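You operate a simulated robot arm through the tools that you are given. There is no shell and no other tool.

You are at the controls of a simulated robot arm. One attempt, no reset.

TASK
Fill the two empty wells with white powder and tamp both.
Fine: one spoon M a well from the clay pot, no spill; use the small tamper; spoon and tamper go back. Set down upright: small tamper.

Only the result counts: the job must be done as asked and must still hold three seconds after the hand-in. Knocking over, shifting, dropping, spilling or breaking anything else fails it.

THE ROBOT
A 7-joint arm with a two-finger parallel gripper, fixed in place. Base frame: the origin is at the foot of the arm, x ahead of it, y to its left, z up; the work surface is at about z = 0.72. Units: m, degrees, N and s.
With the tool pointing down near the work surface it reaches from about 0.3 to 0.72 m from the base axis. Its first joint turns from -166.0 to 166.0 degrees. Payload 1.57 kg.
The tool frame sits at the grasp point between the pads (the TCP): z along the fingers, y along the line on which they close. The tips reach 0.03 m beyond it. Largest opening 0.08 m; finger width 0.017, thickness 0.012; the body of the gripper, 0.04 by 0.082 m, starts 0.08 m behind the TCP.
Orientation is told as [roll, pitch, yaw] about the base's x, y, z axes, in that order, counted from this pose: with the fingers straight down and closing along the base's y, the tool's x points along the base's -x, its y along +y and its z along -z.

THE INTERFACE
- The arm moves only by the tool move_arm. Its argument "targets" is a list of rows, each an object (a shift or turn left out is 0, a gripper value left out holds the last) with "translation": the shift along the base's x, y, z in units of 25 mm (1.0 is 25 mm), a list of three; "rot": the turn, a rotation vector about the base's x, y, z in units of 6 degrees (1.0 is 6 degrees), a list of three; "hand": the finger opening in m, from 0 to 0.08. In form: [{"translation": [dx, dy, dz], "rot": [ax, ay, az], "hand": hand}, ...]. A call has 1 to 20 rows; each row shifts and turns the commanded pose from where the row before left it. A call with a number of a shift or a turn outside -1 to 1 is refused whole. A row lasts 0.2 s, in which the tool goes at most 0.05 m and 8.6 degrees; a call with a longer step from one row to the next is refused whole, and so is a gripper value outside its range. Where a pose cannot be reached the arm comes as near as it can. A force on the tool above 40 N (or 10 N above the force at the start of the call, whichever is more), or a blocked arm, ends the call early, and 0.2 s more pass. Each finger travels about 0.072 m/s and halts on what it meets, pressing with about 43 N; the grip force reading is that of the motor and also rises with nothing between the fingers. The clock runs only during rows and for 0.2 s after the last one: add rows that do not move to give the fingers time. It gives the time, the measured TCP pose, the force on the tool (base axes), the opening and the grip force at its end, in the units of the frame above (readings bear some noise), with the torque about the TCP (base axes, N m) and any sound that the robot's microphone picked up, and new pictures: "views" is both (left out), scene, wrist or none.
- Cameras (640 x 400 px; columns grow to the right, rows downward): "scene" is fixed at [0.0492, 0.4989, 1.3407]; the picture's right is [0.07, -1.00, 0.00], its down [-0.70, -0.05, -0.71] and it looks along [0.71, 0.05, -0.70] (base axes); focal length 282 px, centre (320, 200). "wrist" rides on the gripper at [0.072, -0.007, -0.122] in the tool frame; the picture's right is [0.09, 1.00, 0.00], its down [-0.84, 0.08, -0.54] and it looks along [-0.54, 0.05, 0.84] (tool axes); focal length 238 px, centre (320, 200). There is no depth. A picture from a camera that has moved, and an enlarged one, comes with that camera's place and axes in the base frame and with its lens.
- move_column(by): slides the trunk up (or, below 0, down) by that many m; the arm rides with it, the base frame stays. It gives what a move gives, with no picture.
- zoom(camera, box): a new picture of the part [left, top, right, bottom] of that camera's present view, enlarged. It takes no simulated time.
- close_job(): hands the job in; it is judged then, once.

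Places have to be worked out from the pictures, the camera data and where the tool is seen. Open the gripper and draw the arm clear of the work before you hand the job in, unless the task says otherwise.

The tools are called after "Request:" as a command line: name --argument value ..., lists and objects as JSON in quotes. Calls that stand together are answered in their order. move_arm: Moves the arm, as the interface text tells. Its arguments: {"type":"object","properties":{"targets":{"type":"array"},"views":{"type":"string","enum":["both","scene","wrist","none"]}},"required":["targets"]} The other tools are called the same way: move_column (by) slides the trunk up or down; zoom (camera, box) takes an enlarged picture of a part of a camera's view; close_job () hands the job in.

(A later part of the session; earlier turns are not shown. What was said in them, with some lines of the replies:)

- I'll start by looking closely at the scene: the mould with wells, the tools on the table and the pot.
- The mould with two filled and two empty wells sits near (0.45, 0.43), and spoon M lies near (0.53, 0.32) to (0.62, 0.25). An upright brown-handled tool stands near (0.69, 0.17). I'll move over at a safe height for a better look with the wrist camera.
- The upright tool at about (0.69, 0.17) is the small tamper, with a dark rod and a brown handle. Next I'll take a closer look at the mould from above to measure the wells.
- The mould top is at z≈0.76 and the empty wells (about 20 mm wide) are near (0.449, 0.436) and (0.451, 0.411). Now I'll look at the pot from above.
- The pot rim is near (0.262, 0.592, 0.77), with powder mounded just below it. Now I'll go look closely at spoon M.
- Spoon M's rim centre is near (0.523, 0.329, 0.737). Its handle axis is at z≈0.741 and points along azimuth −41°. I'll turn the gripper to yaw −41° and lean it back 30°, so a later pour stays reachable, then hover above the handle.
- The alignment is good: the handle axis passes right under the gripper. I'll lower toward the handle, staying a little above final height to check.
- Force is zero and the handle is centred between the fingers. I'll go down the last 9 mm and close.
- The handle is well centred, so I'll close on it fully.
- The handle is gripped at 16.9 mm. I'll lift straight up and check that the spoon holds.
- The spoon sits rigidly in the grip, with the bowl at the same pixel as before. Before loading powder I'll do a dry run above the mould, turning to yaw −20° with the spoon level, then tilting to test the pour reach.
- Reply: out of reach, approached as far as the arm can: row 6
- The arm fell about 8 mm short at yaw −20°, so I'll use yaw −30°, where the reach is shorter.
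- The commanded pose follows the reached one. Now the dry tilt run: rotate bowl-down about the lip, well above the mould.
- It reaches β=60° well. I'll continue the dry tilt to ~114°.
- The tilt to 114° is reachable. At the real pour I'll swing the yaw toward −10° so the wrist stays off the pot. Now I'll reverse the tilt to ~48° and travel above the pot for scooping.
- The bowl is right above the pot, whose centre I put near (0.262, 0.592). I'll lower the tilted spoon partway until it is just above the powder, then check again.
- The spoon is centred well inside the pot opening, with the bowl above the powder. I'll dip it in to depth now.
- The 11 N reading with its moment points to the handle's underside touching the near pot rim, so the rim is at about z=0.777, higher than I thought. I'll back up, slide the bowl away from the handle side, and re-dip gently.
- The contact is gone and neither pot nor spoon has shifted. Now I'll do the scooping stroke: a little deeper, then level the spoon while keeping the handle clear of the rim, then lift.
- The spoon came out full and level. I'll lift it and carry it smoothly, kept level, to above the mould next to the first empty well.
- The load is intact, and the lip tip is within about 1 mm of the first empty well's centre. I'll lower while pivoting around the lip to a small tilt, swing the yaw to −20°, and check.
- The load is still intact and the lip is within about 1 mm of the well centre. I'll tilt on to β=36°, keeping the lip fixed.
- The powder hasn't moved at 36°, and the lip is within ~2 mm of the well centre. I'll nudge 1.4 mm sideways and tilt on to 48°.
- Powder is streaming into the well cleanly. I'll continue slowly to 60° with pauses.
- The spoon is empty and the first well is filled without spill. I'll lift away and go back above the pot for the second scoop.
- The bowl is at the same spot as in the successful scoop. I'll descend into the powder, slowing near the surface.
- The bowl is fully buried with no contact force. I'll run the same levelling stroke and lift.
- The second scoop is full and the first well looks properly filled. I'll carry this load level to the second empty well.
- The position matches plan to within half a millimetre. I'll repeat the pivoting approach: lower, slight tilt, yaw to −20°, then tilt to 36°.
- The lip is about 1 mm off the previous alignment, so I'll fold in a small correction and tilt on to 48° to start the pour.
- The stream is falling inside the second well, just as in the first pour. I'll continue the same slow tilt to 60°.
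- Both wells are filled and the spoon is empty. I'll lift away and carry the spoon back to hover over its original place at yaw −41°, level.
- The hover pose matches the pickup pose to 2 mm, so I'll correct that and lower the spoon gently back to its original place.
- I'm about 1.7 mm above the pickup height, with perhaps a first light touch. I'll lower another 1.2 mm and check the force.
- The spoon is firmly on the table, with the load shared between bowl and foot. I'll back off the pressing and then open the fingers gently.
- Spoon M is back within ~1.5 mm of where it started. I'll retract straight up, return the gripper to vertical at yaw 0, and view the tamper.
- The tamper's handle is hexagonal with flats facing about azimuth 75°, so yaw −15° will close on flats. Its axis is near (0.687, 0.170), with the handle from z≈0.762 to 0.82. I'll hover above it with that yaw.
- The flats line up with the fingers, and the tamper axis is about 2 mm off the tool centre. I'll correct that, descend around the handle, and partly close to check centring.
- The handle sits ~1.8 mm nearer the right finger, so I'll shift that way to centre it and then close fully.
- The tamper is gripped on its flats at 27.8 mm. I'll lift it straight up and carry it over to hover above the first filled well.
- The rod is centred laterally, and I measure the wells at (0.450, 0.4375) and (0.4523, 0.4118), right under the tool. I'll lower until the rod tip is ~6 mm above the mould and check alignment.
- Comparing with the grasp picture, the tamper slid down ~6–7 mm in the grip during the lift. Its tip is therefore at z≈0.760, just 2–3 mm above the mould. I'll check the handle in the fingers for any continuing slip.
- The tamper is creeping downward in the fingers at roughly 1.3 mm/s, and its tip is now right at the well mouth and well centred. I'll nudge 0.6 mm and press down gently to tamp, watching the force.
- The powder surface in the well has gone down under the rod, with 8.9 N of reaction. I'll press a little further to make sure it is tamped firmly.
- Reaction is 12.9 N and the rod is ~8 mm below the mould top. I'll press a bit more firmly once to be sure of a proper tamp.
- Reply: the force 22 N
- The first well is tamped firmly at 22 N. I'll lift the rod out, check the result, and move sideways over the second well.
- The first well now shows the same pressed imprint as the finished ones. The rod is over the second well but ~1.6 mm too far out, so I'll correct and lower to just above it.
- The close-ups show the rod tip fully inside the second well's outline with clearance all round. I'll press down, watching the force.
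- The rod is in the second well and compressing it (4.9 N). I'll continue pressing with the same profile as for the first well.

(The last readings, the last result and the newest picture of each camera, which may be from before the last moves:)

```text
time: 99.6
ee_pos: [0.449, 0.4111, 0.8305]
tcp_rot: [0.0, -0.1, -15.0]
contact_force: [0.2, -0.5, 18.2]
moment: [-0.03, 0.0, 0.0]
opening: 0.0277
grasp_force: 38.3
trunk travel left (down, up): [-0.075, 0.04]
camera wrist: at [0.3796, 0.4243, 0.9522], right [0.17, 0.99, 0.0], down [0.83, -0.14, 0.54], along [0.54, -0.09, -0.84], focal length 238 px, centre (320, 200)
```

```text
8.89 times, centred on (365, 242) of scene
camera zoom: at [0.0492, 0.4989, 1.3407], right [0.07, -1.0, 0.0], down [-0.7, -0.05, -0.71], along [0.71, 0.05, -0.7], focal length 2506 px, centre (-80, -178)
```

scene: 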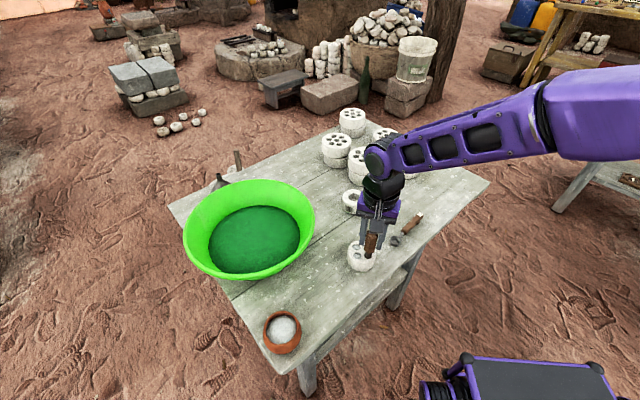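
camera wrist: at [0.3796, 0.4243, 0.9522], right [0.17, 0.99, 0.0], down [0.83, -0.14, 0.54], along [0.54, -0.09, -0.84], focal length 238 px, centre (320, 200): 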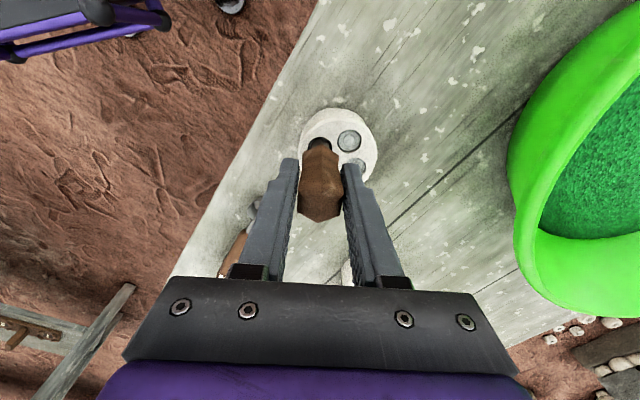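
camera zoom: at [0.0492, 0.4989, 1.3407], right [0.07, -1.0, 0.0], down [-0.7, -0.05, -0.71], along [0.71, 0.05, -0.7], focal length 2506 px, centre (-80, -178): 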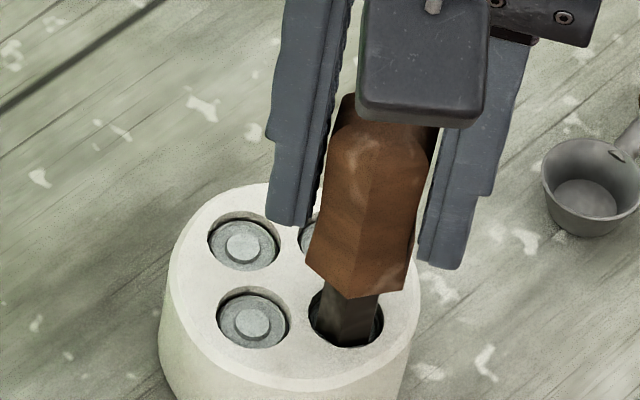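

18 N so far. I'll press slightly more to match the first well, then lift out and carry the tamper straight back toward its original spot.

Request:
move_arm --targets '[{"translation": [0, 0, -0.07]}, {"translation": [0, 0, -0.07]}, {"translation": [0, 0, 0.4]}, {"translation": [0, 0, 0.9]}, {"translation": [0, 0, 0.9]}, {"translation": [0.472, -0.48, 0]}, {"translation": [0.85, -0.864, 0]}, {"translation": [0.944, -0.96, 0]}, {"translation": [0.944, -0.96, 0]}, {"translation": [0.944, -0.96, 0]}, {"translation": [0.944, -0.96, 0]}, {"translation": [0.944, -0.96, 0]}, {"translation": [0.944, -0.96, -0.3]}, {"translation": [0.944, -0.96, -0.4]}, {"translation": [0.85, -0.864, -0.4]}, {"translation": [0.661, -0.672, -0.3]}, {}]'

Request:
zoom --camera "wrist" --box '[285, 115, 355, 225]'

Request:
zoom --camera "scene" --box '[410, 140, 480, 220]'

Request:
zoom --camera "scene" --box '[340, 220, 390, 270]'

```text
time: 103.2
ee_pos: [0.684, 0.1706, 0.8464]
tcp_rot: [-0.1, 0.0, -14.9]
contact_force: [-0.5, 0.4, -1.0]
moment: [-0.01, -0.01, 0.01]
opening: 0.0277
grasp_force: 38.4
trunk travel left (down, up): [-0.075, 0.04]
camera wrist: at [0.6158, 0.1837, 0.9675], right [0.17, 0.99, 0.0], down [0.83, -0.14, 0.54], along [0.53, -0.09, -0.84], focal length 238 px, centre (320, 200)
```

scene: 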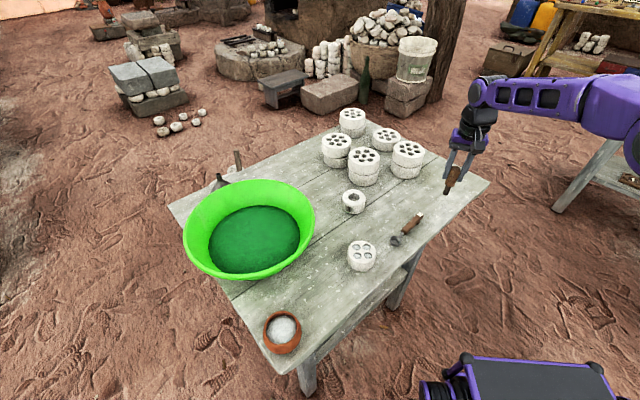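
wrist: 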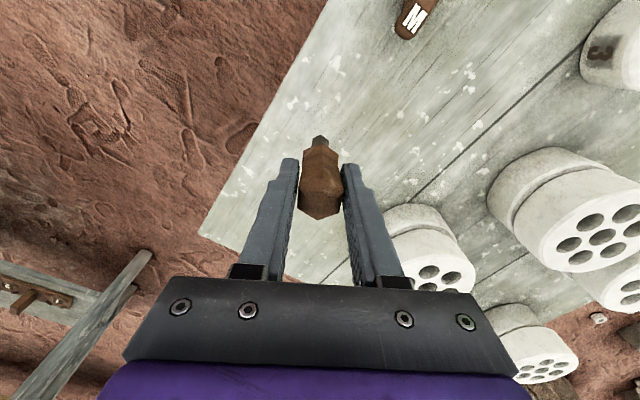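

```text
3.64 times, centred on (320, 170) of wrist
camera zoom: at [0.6158, 0.1837, 0.9675], right [0.17, 0.99, 0.0], down [0.83, -0.14, 0.54], along [0.53, -0.09, -0.84], focal length 867 px, centre (320, 309)
```

zoom: 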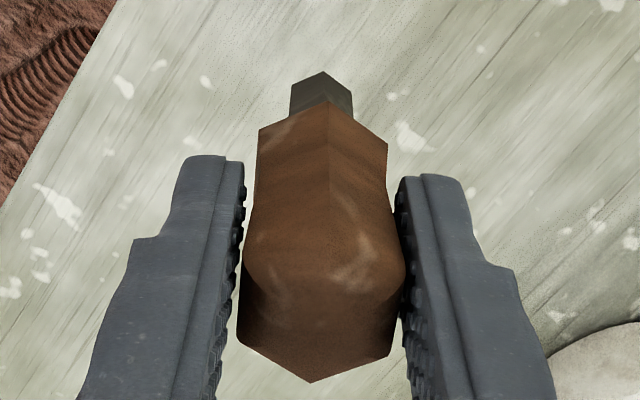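

```text
5.00 times, centred on (445, 180) of scene
camera zoom: at [0.0492, 0.4989, 1.3407], right [0.07, -1.0, 0.0], down [-0.7, -0.05, -0.71], along [0.71, 0.05, -0.7], focal length 1410 px, centre (-305, 300)
```

zoom: 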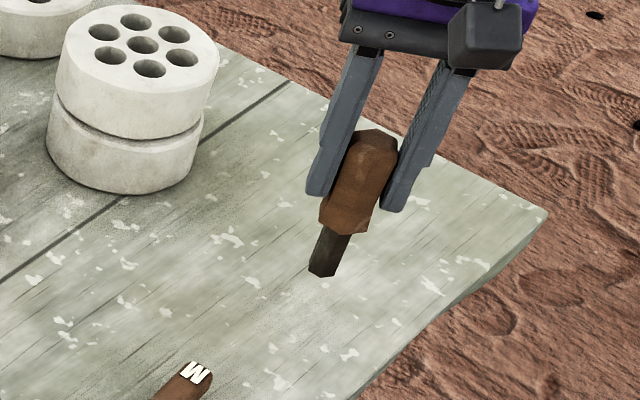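

```text
8.00 times, centred on (365, 245) of scene
camera zoom: at [0.0492, 0.4989, 1.3407], right [0.07, -1.0, 0.0], down [-0.7, -0.05, -0.71], along [0.71, 0.05, -0.7], focal length 2256 px, centre (-40, -160)
```

zoom: 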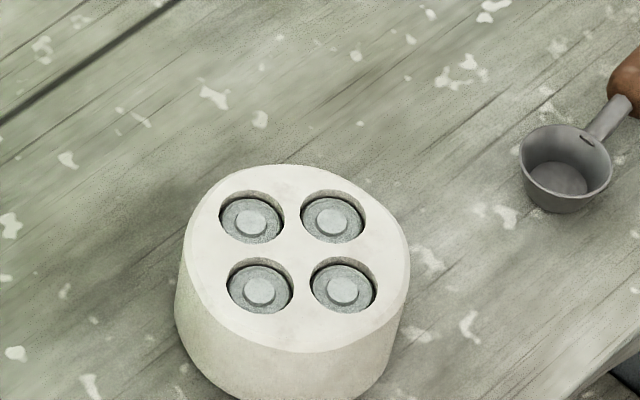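

All four wells now show the same pressed imprint, and the tamper is above its original spot with the tip ~38 mm over the table. I'll lower most of the way and check.

Request:
move_arm --targets '[{"translation": [0, 0.02, -0.45]}, {"translation": [0, 0, -0.4]}, {"translation": [0, 0, -0.3]}, {"translation": [0, 0, -0.12]}]'

Request:
zoom --camera "wrist" --box '[285, 115, 355, 225]'

Request:
zoom --camera "scene" --box '[420, 160, 470, 215]'

```text
time: 104.2
ee_pos: [0.6857, 0.1719, 0.8148]
tcp_rot: [-0.1, -0.1, -14.9]
contact_force: [-0.3, 0.7, -1.8]
moment: [-0.02, -0.01, 0.0]
opening: 0.0277
grasp_force: 37.6
trunk travel left (down, up): [-0.075, 0.04]
camera wrist: at [0.6161, 0.1849, 0.9354], right [0.17, 0.99, 0.0], down [0.83, -0.14, 0.54], along [0.53, -0.09, -0.84], focal length 238 px, centre (320, 200)
```

scene: 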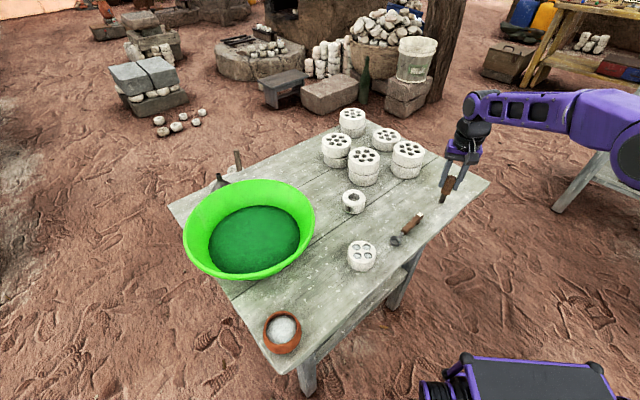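
wrist: 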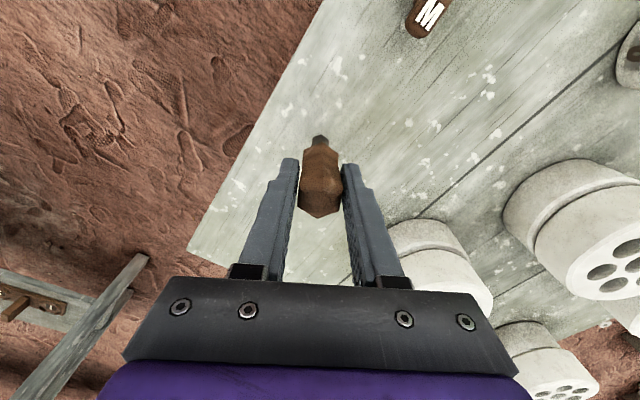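

```text
3.64 times, centred on (320, 170) of wrist
camera zoom: at [0.6161, 0.1849, 0.9354], right [0.17, 0.99, 0.0], down [0.83, -0.14, 0.54], along [0.53, -0.09, -0.84], focal length 867 px, centre (320, 309)
```

zoom: 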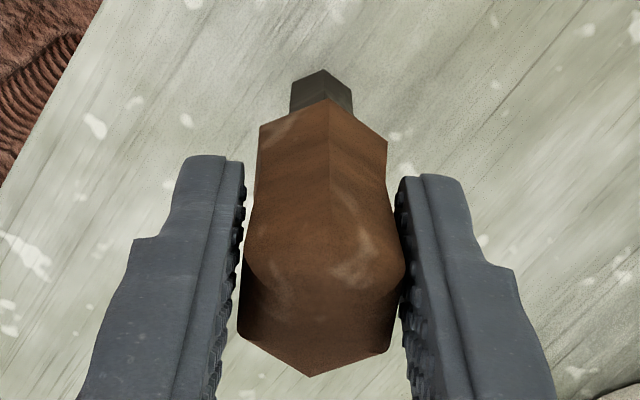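

```text
7.27 times, centred on (445, 188) of scene
camera zoom: at [0.0492, 0.4989, 1.3407], right [0.07, -1.0, 0.0], down [-0.7, -0.05, -0.71], along [0.71, 0.05, -0.7], focal length 2051 px, centre (-589, 291)
```

zoom: 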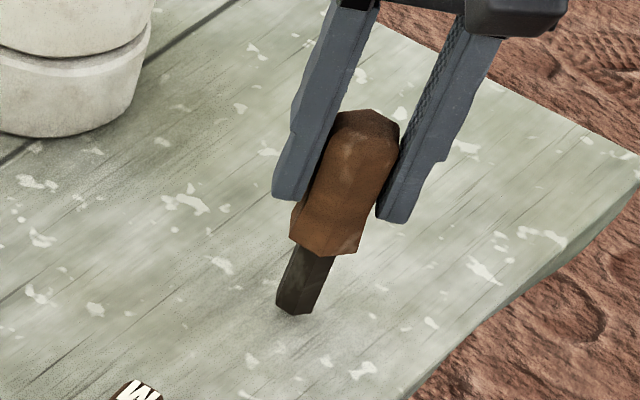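

The tip is about 6 mm above the table. I'll lower slowly in small steps and watch for contact.

Request:
move_arm --targets '[{"translation": [0, 0, -0.1]}, {"translation": [0, 0, -0.06]}, {"translation": [0, 0, -0.03]}]' --views "none"

```text
time: 105.0
ee_pos: [0.686, 0.1716, 0.8097]
tcp_rot: [-0.1, 0.0, -14.9]
contact_force: [0.4, 0.4, -0.6]
moment: [0.02, -0.01, 0.01]
opening: 0.0278
grasp_force: 37.9
trunk travel left (down, up): [-0.075, 0.04]
```

No contact yet. I'll continue down gently.

Request:
move_arm --targets '[{"translation": [0, 0, -0.04]}, {"translation": [0, 0, -0.04]}]' --views "wrist"

Request:
zoom --camera "scene" --box '[420, 160, 470, 215]'

```text
time: 105.6
ee_pos: [0.685, 0.1719, 0.8082]
tcp_rot: [0.0, -0.1, -15.0]
contact_force: [-2.8, -0.7, 7.8]
moment: [-0.22, 0.23, -0.03]
opening: 0.0277
grasp_force: 38.9
trunk travel left (down, up): [-0.075, 0.04]
camera wrist: at [0.6157, 0.1851, 0.9299], right [0.17, 0.99, 0.0], down [0.83, -0.14, 0.54], along [0.54, -0.09, -0.84], focal length 238 px, centre (320, 200)
```

wrist: 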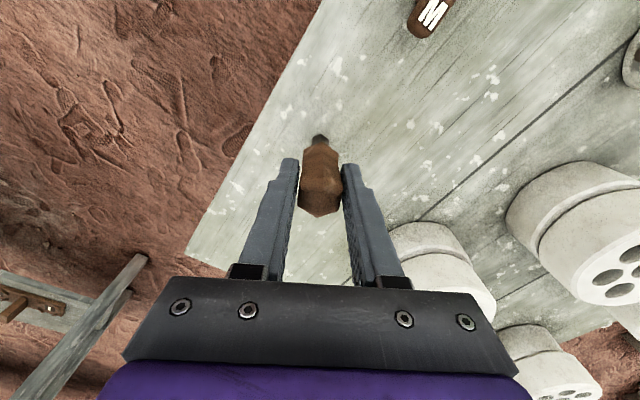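

```text
7.27 times, centred on (445, 188) of scene
camera zoom: at [0.0492, 0.4989, 1.3407], right [0.07, -1.0, 0.0], down [-0.7, -0.05, -0.71], along [0.71, 0.05, -0.7], focal length 2051 px, centre (-589, 291)
```

zoom: 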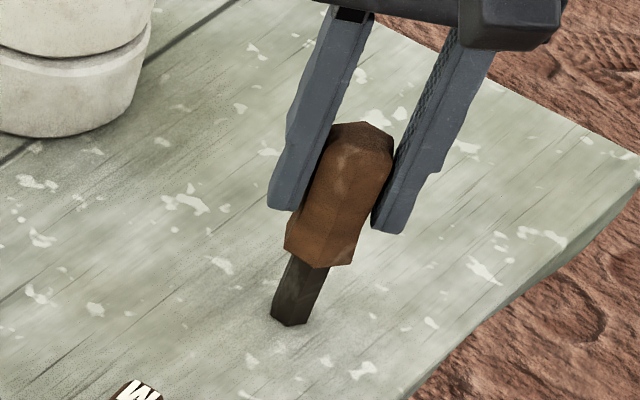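

The tip has touched the table (7.8 N). I'll hold still for a moment to let the force relax, then check before releasing.

Request:
move_arm --targets '[{}, {}, {}]' --views "wrist"

Request:
zoom --camera "wrist" --box '[285, 115, 355, 225]'

Request:
zoom --camera "scene" --box '[425, 175, 465, 215]'

```text
time: 106.4
ee_pos: [0.6865, 0.1715, 0.809]
tcp_rot: [-0.1, -0.2, -15.0]
contact_force: [0.5, 1.7, 7.0]
moment: [0.25, -0.17, 0.0]
opening: 0.0277
grasp_force: 38.2
trunk travel left (down, up): [-0.075, 0.04]
camera wrist: at [0.6158, 0.1851, 0.929], right [0.17, 0.99, 0.0], down [0.83, -0.14, 0.54], along [0.54, -0.09, -0.84], focal length 238 px, centre (320, 200)
```

wrist: 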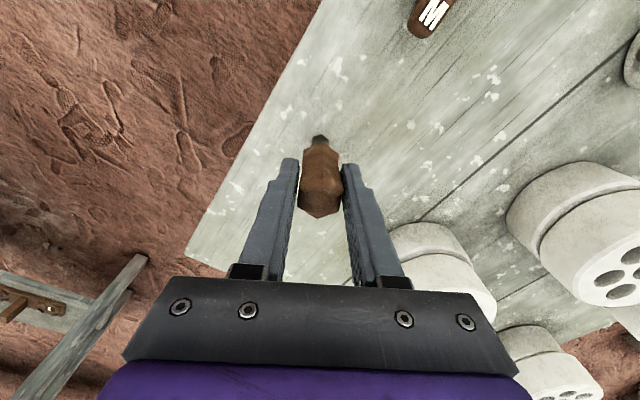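

```text
3.64 times, centred on (320, 170) of wrist
camera zoom: at [0.6158, 0.1851, 0.929], right [0.17, 0.99, 0.0], down [0.83, -0.14, 0.54], along [0.54, -0.09, -0.84], focal length 867 px, centre (320, 309)
```

zoom: 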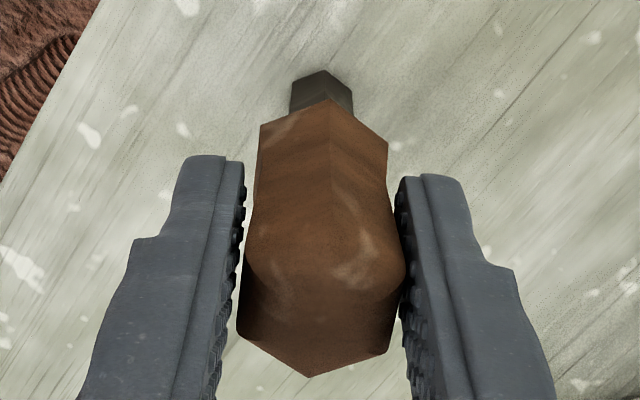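

```text
10.00 times, centred on (445, 195) of scene
camera zoom: at [0.0492, 0.4989, 1.3407], right [0.07, -1.0, 0.0], down [-0.7, -0.05, -0.71], along [0.71, 0.05, -0.7], focal length 2820 px, centre (-930, 250)
```

zoom: 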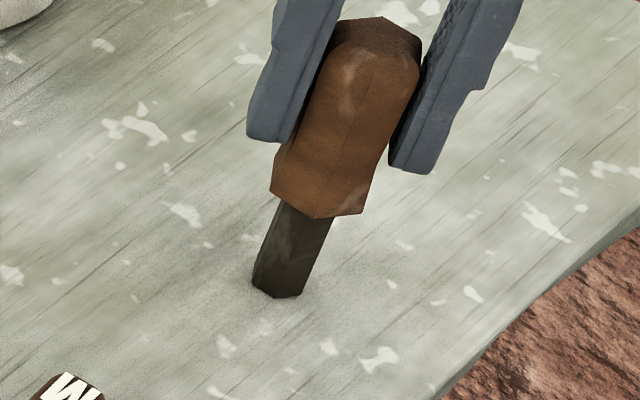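

The base is flat in contact at its original spot (moments small and alternating). I'll release by opening the fingers a few millimetres first and check it stands upright.

Request:
move_arm --targets '[{"hand": 0.031}, {"hand": 0.034}, {"hand": 0.038}, {}, {}]'

Request:
zoom --camera "wrist" --box '[285, 115, 355, 225]'

Request:
zoom --camera "scene" --box '[425, 165, 470, 215]'

```text
time: 107.6
ee_pos: [0.6863, 0.1721, 0.8074]
tcp_rot: [0.0, 0.0, -15.0]
contact_force: [0.1, -0.5, 0.3]
moment: [-0.01, -0.01, -0.02]
opening: 0.038
grasp_force: 0.0
trunk travel left (down, up): [-0.075, 0.04]
camera wrist: at [0.6159, 0.1851, 0.9286], right [0.17, 0.99, 0.0], down [0.83, -0.14, 0.54], along [0.53, -0.09, -0.84], focal length 238 px, centre (320, 200)
```

scene: 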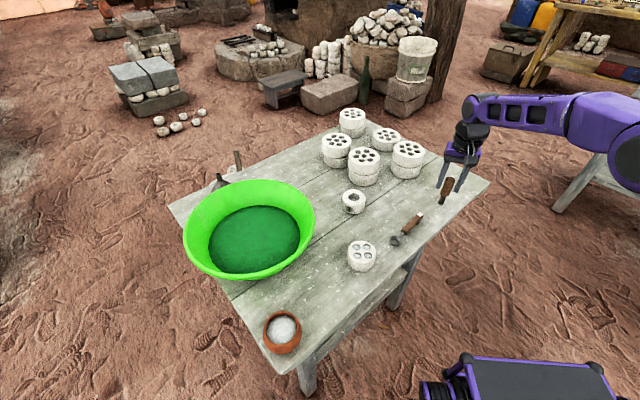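
wrist: 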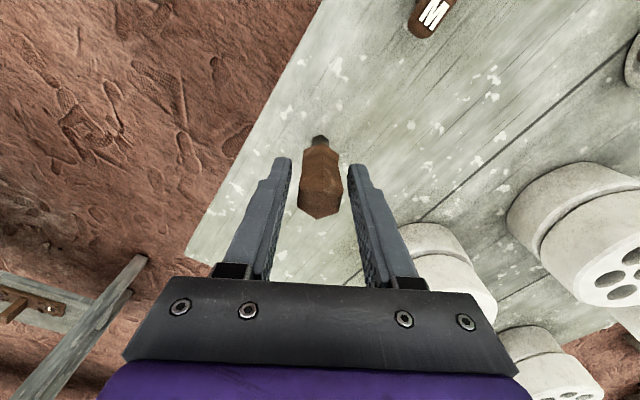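

```text
3.64 times, centred on (320, 170) of wrist
camera zoom: at [0.6159, 0.1851, 0.9286], right [0.17, 0.99, 0.0], down [0.83, -0.14, 0.54], along [0.53, -0.09, -0.84], focal length 867 px, centre (320, 309)
```

zoom: 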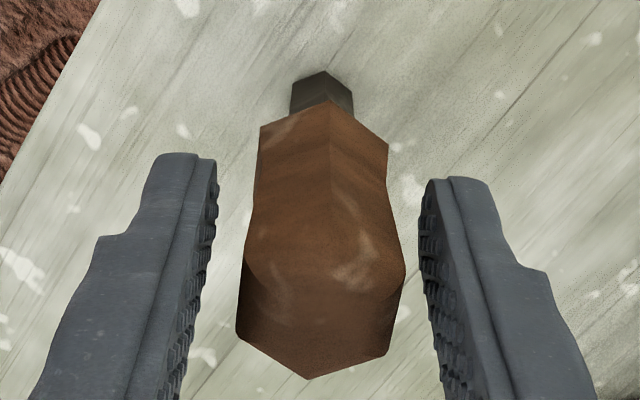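

```text
8.00 times, centred on (448, 190) of scene
camera zoom: at [0.0492, 0.4989, 1.3407], right [0.07, -1.0, 0.0], down [-0.7, -0.05, -0.71], along [0.71, 0.05, -0.7], focal length 2256 px, centre (-700, 280)
```

zoom: 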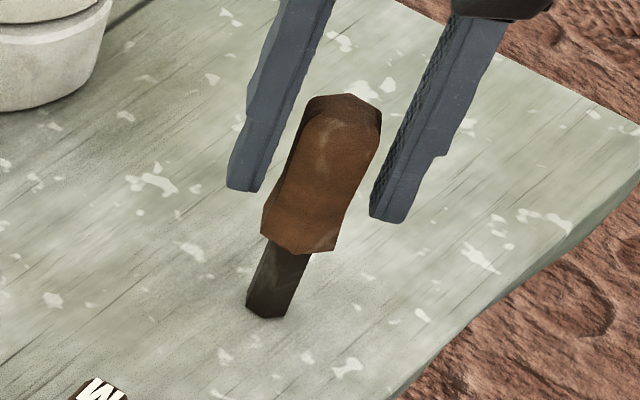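

The tamper stands upright by itself at its original spot. I'll open fully and raise the gripper straight up, clear of the work.

Request:
move_arm --targets '[{"hand": 0.06}, {"hand": 0.08}, {"hand": 0.08}, {"translation": [0, 0, 0.3]}, {"translation": [0, 0, 0.7]}, {"translation": [0, 0, 1.0]}, {"translation": [0, 0, 1.0]}, {"translation": [0, 0, 1.0]}, {"translation": [0, 0, 1.0]}, {"translation": [-0.3, 0, 1.0]}, {"translation": [-0.8, 0, 0.8]}, {"translation": [-0.8, 0, 0.6]}, {"translation": [-0.8, -0.2, 0.4]}, {"translation": [-0.8, -0.2, 0.2]}, {}]'

Request:
zoom --camera "scene" --box '[330, 160, 490, 285]'

Request:
zoom --camera "scene" --box '[330, 220, 420, 285]'

Request:
zoom --camera "scene" --box '[240, 290, 340, 370]'

```text
time: 110.8
ee_pos: [0.5986, 0.1618, 1.0074]
tcp_rot: [-0.1, 0.0, -15.0]
contact_force: [0.0, -0.3, -0.1]
moment: [0.04, 0.02, -0.02]
opening: 0.0799
grasp_force: 0.0
trunk travel left (down, up): [-0.075, 0.04]
camera wrist: at [0.5281, 0.1747, 1.1283], right [0.17, 0.99, 0.0], down [0.83, -0.14, 0.54], along [0.53, -0.09, -0.84], focal length 238 px, centre (320, 200)
```

scene: 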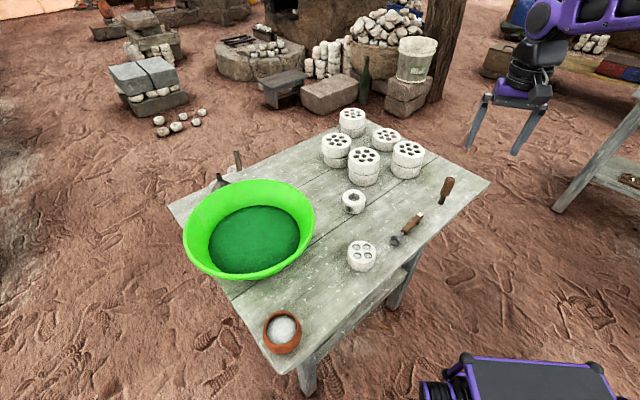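
wrist: 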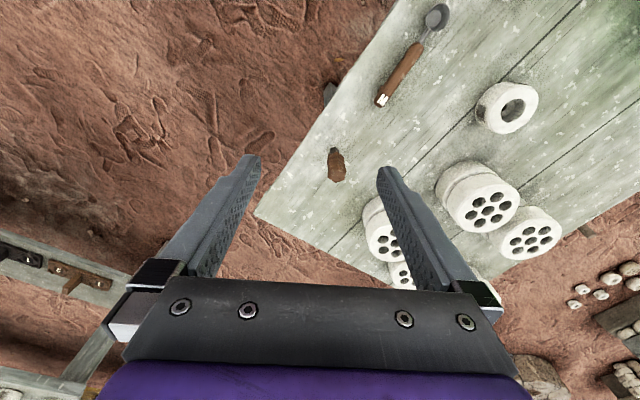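

```text
3.20 times, centred on (410, 222) of scene
camera zoom: at [0.0492, 0.4989, 1.3407], right [0.07, -1.0, 0.0], down [-0.7, -0.05, -0.71], along [0.71, 0.05, -0.7], focal length 902 px, centre (32, 128)
```

zoom: 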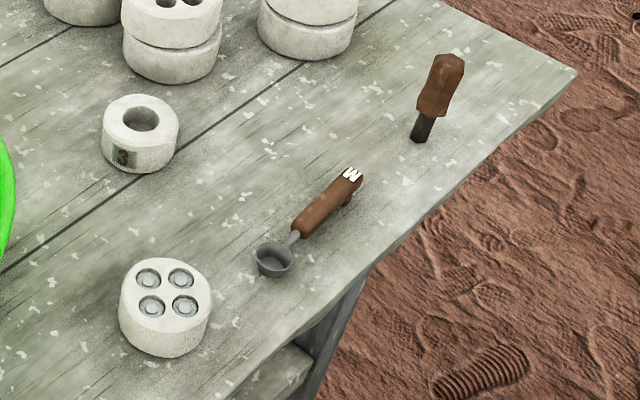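

```text
6.15 times, centred on (375, 252) of scene
camera zoom: at [0.0492, 0.4989, 1.3407], right [0.07, -1.0, 0.0], down [-0.7, -0.05, -0.71], along [0.71, 0.05, -0.7], focal length 1735 px, centre (-18, -123)
```

zoom: 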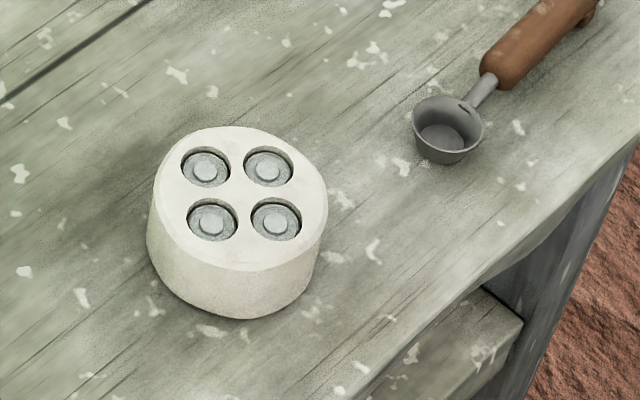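

```text
5.00 times, centred on (290, 330) of scene
camera zoom: at [0.0492, 0.4989, 1.3407], right [0.07, -1.0, 0.0], down [-0.7, -0.05, -0.71], along [0.71, 0.05, -0.7], focal length 1410 px, centre (470, -450)
```

zoom: 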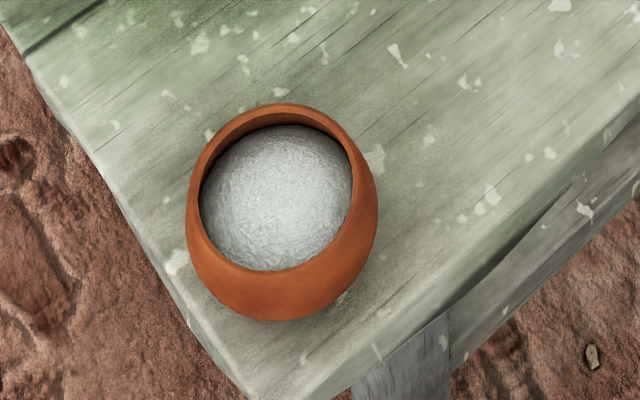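

Everything checks out:
- All four wells are filled and tamped alike, with no spill on the table.
- Spoon M is back in its place, and the small tamper stands upright in its own.
- The pot and mould haven't moved.
- The gripper is open and clear.

I'm handing the job in.

Request:
close_job

```text
The job is handed in.
```

The job is handed in. In the last pictures both empty wells are filled with one spoon M each from the clay pot and tamped. They look the same as the two wells that were already done. I don't have the judge's result.

- **Spill:** I saw no powder on the table or mould.
- **Tamping:** I pressed each well with the small tamper until it pushed back, about 22 N on the first and at least 18 N on the second.
- **Spoon M:** it is back within about 1.5 mm of where it started.
- **Small tamper:** it stands upright, within what I can measure, at its original spot. It slid several millimetres down in the grip while I carried it, but I never dropped it.
- **Pot:** on the first scoop the spoon's handle pressed on the pot rim with about 11 N. I backed off, and the pot looks unmoved in the final picture.

The gripper is open and clear of the table.
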